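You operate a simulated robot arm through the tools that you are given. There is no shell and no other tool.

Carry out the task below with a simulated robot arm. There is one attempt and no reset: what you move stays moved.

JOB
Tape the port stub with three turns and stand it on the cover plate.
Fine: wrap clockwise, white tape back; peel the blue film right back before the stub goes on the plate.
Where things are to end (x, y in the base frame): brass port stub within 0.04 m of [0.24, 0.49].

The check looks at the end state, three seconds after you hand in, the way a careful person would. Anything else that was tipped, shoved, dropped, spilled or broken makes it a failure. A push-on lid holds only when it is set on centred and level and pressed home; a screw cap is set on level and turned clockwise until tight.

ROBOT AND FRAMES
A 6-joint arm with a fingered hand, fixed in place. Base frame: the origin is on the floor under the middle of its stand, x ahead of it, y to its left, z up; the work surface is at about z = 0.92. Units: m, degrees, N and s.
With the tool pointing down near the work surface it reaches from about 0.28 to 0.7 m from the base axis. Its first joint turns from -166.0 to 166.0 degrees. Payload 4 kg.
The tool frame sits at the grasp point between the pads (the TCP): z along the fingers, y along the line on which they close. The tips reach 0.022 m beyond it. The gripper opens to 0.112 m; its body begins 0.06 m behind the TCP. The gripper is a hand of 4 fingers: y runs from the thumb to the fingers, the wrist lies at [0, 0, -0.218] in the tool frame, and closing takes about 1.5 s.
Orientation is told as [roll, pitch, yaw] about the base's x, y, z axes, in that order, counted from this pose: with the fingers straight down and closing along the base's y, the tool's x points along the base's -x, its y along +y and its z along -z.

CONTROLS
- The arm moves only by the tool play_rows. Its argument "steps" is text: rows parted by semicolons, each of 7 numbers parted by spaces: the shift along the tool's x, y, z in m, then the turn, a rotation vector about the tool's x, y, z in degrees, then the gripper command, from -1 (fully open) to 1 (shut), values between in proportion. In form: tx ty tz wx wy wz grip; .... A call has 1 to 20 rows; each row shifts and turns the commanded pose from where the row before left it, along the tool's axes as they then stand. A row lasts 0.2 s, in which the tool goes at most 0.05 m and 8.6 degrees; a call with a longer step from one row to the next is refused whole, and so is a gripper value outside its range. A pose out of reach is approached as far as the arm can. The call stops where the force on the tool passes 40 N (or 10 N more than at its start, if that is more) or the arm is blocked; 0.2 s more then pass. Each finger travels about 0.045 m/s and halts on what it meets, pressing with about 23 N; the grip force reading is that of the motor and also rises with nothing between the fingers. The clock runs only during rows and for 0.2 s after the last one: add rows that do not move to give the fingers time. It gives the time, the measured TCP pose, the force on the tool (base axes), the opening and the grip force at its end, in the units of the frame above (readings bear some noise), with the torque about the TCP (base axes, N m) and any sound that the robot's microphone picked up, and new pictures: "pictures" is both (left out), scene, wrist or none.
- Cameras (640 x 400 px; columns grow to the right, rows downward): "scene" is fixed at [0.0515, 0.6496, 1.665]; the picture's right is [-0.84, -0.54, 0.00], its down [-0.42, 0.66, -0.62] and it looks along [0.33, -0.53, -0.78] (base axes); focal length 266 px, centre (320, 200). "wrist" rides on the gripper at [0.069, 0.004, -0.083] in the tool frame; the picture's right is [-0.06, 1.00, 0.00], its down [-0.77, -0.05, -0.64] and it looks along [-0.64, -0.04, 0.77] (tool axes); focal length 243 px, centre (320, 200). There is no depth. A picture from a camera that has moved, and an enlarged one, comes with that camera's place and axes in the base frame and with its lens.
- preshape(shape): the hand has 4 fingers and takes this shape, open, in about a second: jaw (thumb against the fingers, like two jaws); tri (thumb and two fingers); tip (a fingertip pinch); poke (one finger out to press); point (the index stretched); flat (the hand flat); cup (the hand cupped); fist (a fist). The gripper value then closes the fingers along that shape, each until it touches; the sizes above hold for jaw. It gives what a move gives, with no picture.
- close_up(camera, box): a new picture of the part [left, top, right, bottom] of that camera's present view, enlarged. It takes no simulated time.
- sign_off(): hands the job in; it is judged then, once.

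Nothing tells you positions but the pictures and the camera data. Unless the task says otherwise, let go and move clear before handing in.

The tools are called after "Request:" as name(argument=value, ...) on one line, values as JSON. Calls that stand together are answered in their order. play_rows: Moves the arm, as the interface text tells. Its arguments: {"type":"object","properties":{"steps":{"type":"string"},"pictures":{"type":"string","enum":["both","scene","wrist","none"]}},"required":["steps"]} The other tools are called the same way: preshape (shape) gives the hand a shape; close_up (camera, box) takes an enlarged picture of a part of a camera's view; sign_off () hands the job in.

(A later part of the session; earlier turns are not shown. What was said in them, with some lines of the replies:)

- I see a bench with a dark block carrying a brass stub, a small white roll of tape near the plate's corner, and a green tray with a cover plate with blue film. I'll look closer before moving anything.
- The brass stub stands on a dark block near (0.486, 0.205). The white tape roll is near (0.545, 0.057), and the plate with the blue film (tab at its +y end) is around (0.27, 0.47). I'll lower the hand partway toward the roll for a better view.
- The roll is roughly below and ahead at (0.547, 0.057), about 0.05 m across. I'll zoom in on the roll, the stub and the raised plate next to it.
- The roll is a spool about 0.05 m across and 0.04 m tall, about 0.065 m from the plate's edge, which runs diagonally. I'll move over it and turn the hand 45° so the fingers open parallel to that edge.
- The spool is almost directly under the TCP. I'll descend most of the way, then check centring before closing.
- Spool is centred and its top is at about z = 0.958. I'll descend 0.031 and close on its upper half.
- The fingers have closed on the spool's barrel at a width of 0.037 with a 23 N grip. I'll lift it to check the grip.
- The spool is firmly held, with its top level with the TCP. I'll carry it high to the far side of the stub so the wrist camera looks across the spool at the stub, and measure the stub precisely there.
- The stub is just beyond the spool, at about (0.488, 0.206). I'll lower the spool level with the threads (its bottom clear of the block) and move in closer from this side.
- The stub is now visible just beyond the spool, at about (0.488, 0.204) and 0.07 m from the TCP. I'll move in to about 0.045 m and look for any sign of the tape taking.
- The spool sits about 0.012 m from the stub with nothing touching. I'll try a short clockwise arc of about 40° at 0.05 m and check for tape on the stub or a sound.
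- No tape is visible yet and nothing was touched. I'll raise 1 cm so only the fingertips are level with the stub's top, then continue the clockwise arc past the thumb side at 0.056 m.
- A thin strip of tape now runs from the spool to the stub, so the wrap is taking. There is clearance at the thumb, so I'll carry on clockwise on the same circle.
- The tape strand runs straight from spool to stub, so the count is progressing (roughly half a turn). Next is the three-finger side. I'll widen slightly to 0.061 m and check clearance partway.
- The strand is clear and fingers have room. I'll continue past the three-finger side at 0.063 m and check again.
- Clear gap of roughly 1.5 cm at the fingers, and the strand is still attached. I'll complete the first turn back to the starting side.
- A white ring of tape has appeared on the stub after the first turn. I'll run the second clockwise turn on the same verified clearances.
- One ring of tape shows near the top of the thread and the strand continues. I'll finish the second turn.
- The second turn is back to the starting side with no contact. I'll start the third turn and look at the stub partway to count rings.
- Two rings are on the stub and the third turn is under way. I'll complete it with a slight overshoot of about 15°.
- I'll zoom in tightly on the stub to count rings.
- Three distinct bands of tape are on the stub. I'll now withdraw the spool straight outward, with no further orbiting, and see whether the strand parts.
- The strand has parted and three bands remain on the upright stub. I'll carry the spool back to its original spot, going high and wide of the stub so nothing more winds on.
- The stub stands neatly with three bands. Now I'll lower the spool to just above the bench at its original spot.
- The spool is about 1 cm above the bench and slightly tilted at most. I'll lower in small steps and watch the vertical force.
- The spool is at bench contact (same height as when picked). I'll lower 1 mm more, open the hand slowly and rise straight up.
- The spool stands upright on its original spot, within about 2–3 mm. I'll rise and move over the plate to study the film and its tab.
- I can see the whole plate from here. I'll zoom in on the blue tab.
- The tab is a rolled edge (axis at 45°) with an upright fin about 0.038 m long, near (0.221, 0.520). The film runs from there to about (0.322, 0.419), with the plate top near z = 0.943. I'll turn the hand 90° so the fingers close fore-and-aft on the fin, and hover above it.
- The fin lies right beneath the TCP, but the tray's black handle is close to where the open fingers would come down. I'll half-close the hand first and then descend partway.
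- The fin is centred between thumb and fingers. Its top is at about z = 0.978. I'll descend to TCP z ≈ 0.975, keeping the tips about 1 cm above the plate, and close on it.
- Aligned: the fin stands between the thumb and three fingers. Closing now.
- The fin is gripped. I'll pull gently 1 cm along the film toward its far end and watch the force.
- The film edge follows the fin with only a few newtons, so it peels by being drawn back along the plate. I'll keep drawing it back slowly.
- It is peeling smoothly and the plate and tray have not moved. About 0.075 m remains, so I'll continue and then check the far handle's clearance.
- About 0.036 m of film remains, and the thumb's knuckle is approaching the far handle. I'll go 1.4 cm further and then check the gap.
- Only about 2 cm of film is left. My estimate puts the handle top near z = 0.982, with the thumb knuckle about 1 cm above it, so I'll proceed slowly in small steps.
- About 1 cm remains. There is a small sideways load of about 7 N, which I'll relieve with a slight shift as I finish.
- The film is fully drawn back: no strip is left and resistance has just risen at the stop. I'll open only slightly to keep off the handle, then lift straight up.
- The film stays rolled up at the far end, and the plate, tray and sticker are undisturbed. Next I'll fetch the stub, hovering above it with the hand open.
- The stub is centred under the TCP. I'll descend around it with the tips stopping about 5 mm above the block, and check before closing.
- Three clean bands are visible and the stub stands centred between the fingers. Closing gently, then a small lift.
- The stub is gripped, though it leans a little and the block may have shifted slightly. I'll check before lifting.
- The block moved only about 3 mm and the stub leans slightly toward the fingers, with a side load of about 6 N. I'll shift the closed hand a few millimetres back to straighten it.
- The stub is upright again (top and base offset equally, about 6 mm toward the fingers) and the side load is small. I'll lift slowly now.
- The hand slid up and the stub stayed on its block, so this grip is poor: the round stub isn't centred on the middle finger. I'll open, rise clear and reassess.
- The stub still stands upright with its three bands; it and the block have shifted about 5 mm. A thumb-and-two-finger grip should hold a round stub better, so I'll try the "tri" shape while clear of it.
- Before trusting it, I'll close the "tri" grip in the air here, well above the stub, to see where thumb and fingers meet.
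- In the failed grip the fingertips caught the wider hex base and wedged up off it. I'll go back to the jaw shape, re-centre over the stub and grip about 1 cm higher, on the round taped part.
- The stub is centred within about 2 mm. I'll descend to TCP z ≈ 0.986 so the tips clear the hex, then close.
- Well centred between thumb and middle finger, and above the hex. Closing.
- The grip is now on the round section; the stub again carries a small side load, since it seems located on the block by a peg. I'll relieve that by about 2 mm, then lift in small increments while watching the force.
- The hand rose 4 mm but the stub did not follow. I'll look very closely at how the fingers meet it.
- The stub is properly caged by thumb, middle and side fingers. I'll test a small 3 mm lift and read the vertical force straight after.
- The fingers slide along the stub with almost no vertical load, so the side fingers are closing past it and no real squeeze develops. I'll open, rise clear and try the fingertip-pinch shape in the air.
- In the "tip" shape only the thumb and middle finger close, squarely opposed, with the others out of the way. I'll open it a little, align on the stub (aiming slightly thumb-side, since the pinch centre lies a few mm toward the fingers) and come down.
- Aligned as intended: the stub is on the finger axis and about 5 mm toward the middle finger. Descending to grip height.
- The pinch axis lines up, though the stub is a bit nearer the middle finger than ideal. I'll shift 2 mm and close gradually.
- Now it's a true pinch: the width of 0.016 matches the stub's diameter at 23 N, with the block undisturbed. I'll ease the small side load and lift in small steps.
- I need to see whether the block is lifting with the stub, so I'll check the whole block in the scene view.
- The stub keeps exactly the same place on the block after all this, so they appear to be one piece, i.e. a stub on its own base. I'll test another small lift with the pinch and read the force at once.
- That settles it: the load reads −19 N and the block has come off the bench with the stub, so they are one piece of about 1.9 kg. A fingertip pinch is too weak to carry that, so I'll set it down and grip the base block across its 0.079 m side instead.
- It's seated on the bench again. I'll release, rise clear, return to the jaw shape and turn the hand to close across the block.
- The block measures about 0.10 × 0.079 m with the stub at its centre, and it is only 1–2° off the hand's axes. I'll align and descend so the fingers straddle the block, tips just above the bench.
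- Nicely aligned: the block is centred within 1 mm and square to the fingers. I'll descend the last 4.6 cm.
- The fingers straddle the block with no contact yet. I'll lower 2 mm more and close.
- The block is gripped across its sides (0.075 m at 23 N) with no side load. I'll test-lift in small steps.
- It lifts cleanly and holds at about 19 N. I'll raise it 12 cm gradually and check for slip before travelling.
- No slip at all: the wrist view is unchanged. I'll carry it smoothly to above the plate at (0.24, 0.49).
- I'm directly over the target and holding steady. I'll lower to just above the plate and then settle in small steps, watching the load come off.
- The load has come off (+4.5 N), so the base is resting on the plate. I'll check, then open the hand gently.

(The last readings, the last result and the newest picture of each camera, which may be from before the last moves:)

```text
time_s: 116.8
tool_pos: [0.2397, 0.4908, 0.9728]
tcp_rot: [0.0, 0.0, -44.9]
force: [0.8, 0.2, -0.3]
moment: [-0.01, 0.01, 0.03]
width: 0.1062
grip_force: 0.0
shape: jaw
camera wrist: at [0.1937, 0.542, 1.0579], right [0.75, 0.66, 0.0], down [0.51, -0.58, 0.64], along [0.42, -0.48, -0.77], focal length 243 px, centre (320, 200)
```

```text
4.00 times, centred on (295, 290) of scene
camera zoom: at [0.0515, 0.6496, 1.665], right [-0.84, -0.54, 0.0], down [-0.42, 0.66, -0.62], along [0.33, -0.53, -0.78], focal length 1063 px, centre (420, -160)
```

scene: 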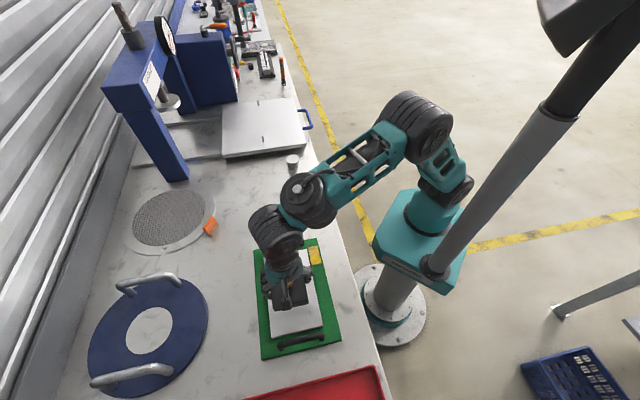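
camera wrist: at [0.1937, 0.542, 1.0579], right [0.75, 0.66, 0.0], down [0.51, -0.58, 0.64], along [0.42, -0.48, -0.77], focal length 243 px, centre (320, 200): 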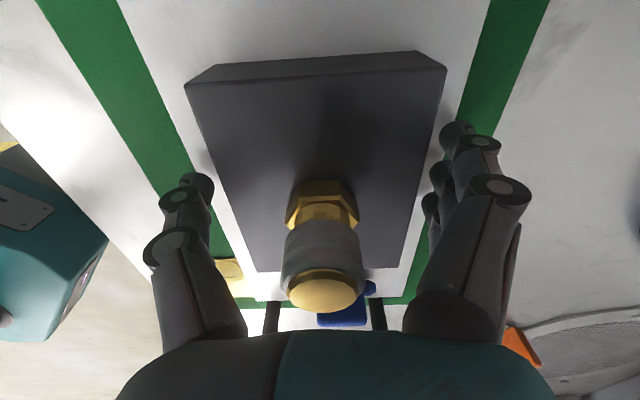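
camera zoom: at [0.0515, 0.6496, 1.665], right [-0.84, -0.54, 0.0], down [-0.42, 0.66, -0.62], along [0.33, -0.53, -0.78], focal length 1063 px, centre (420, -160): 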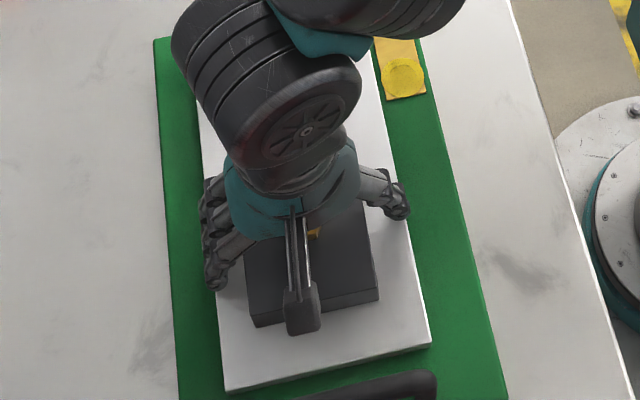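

Released, and the stub stands on the plate. I'll rise straight up and move clear.

Request:
play_rows(steps="0 0 -0.015 0 0 0 -1; 0 0 -0.03 0 0 0 -1; 0 0 -0.04 0 0 0 -1; 0 0 -0.045 0 0 0 -1; 0 0 -0.045 0 0 0 -1; -0.03 0 0 0 0 0 -1; -0.04 0 0 0 0 0 -1; -0.04 0 0 0 0 0 -1; -0.04 0 0 0 0 0 -1; -0.04 0 0 0 0 0 -1; -0.04 0 0 0 0 0 -1; 0 0 0 0 0 0 -1; 0 0 0 0 0 0 -1", pictures="both")

Request:
close_up(camera="scene", box=[240, 225, 350, 365])

Request:
close_up(camera="scene", box=[260, 130, 330, 180])

```text
time_s: 119.6
tool_pos: [0.4027, 0.3277, 1.1482]
tcp_rot: [0.0, 0.1, -45.0]
force: [-0.9, -0.2, -1.0]
moment: [0.01, -0.03, 0.02]
width: 0.1122
grip_force: 0.1
shape: jaw
camera wrist: at [0.3565, 0.379, 1.2329], right [0.75, 0.66, 0.0], down [0.51, -0.58, 0.64], along [0.42, -0.48, -0.77], focal length 243 px, centre (320, 200)
```

scene: 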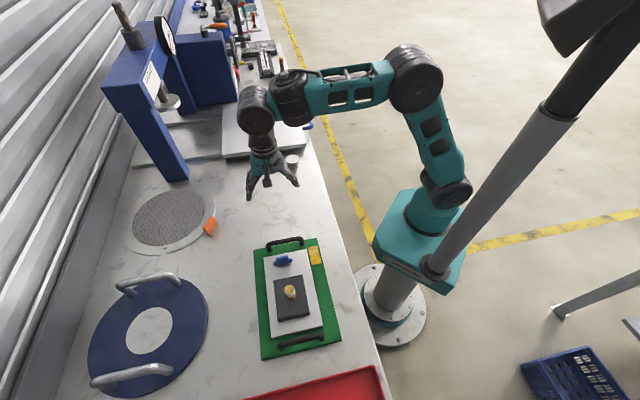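
wrist: 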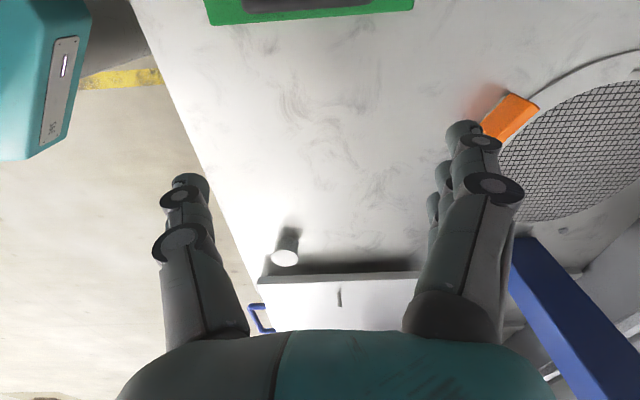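

```text
2.86 times, centred on (295, 295) of scene
camera zoom: at [0.0515, 0.6496, 1.665], right [-0.84, -0.54, 0.0], down [-0.42, 0.66, -0.62], along [0.33, -0.53, -0.78], focal length 759 px, centre (391, -71)
```

zoom: 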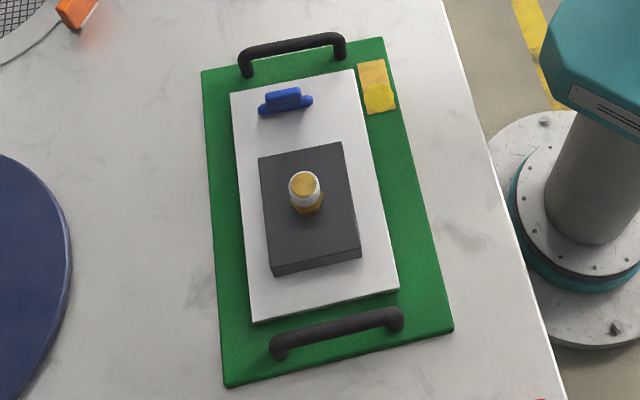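

```text
8.00 times, centred on (295, 155) of scene
camera zoom: at [0.0515, 0.6496, 1.665], right [-0.84, -0.54, 0.0], down [-0.42, 0.66, -0.62], along [0.33, -0.53, -0.78], focal length 2126 px, centre (520, 560)
```

zoom: 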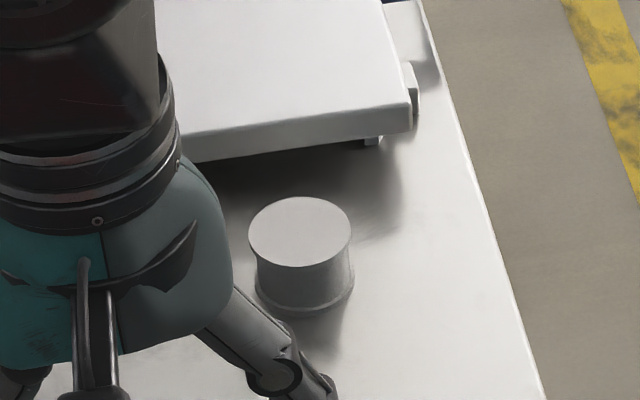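

The stub stands upright on the plate at about (0.239, 0.491), the film is rolled right back, and the spool is on its original spot. One last look at the tape before handing in.

Request:
close_up(camera="scene", box=[275, 270, 310, 300])

```text
13.33 times, centred on (292, 285) of scene
camera zoom: at [0.0515, 0.6496, 1.665], right [-0.84, -0.54, 0.0], down [-0.42, 0.66, -0.62], along [0.33, -0.53, -0.78], focal length 3543 px, centre (687, -933)
```

zoom: 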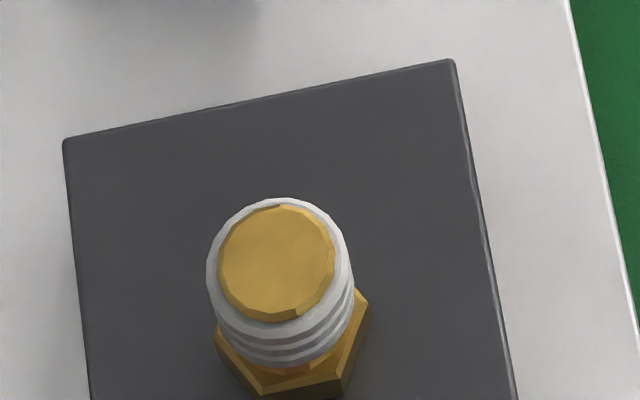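

The three bands of tape are intact on the stub, which stands level on the bare plate with the hand clear. Everything is in place, so I'm handing in.

Request:
sign_off()

```text
The job is handed in.
```

The port stub has three clockwise turns of tape on it and stands upright on the cover plate. I judge it to be at about (0.239, 0.491), within a few millimetres of the [0.24, 0.49] target. I've handed the job in; no result came back, so I don't know how it was judged.

- **Tape:** three separate bands show on the stub. The roll is back upright within about 3 mm of where it started.
- **Film:** I drew the blue film all the way back to the far end of the plate before the stub went on, and it stayed there. The plate and tray did not move.
- **Stub and base:** the brass stub turned out to be fixed to its dark base block, about 1.9 kg together, so the block is on the plate with it. My first grips on the stub slipped and slid it several millimetres across the bench. I then lifted it by the block instead.

Nothing was tipped or dropped, and the hand is clear of everything.
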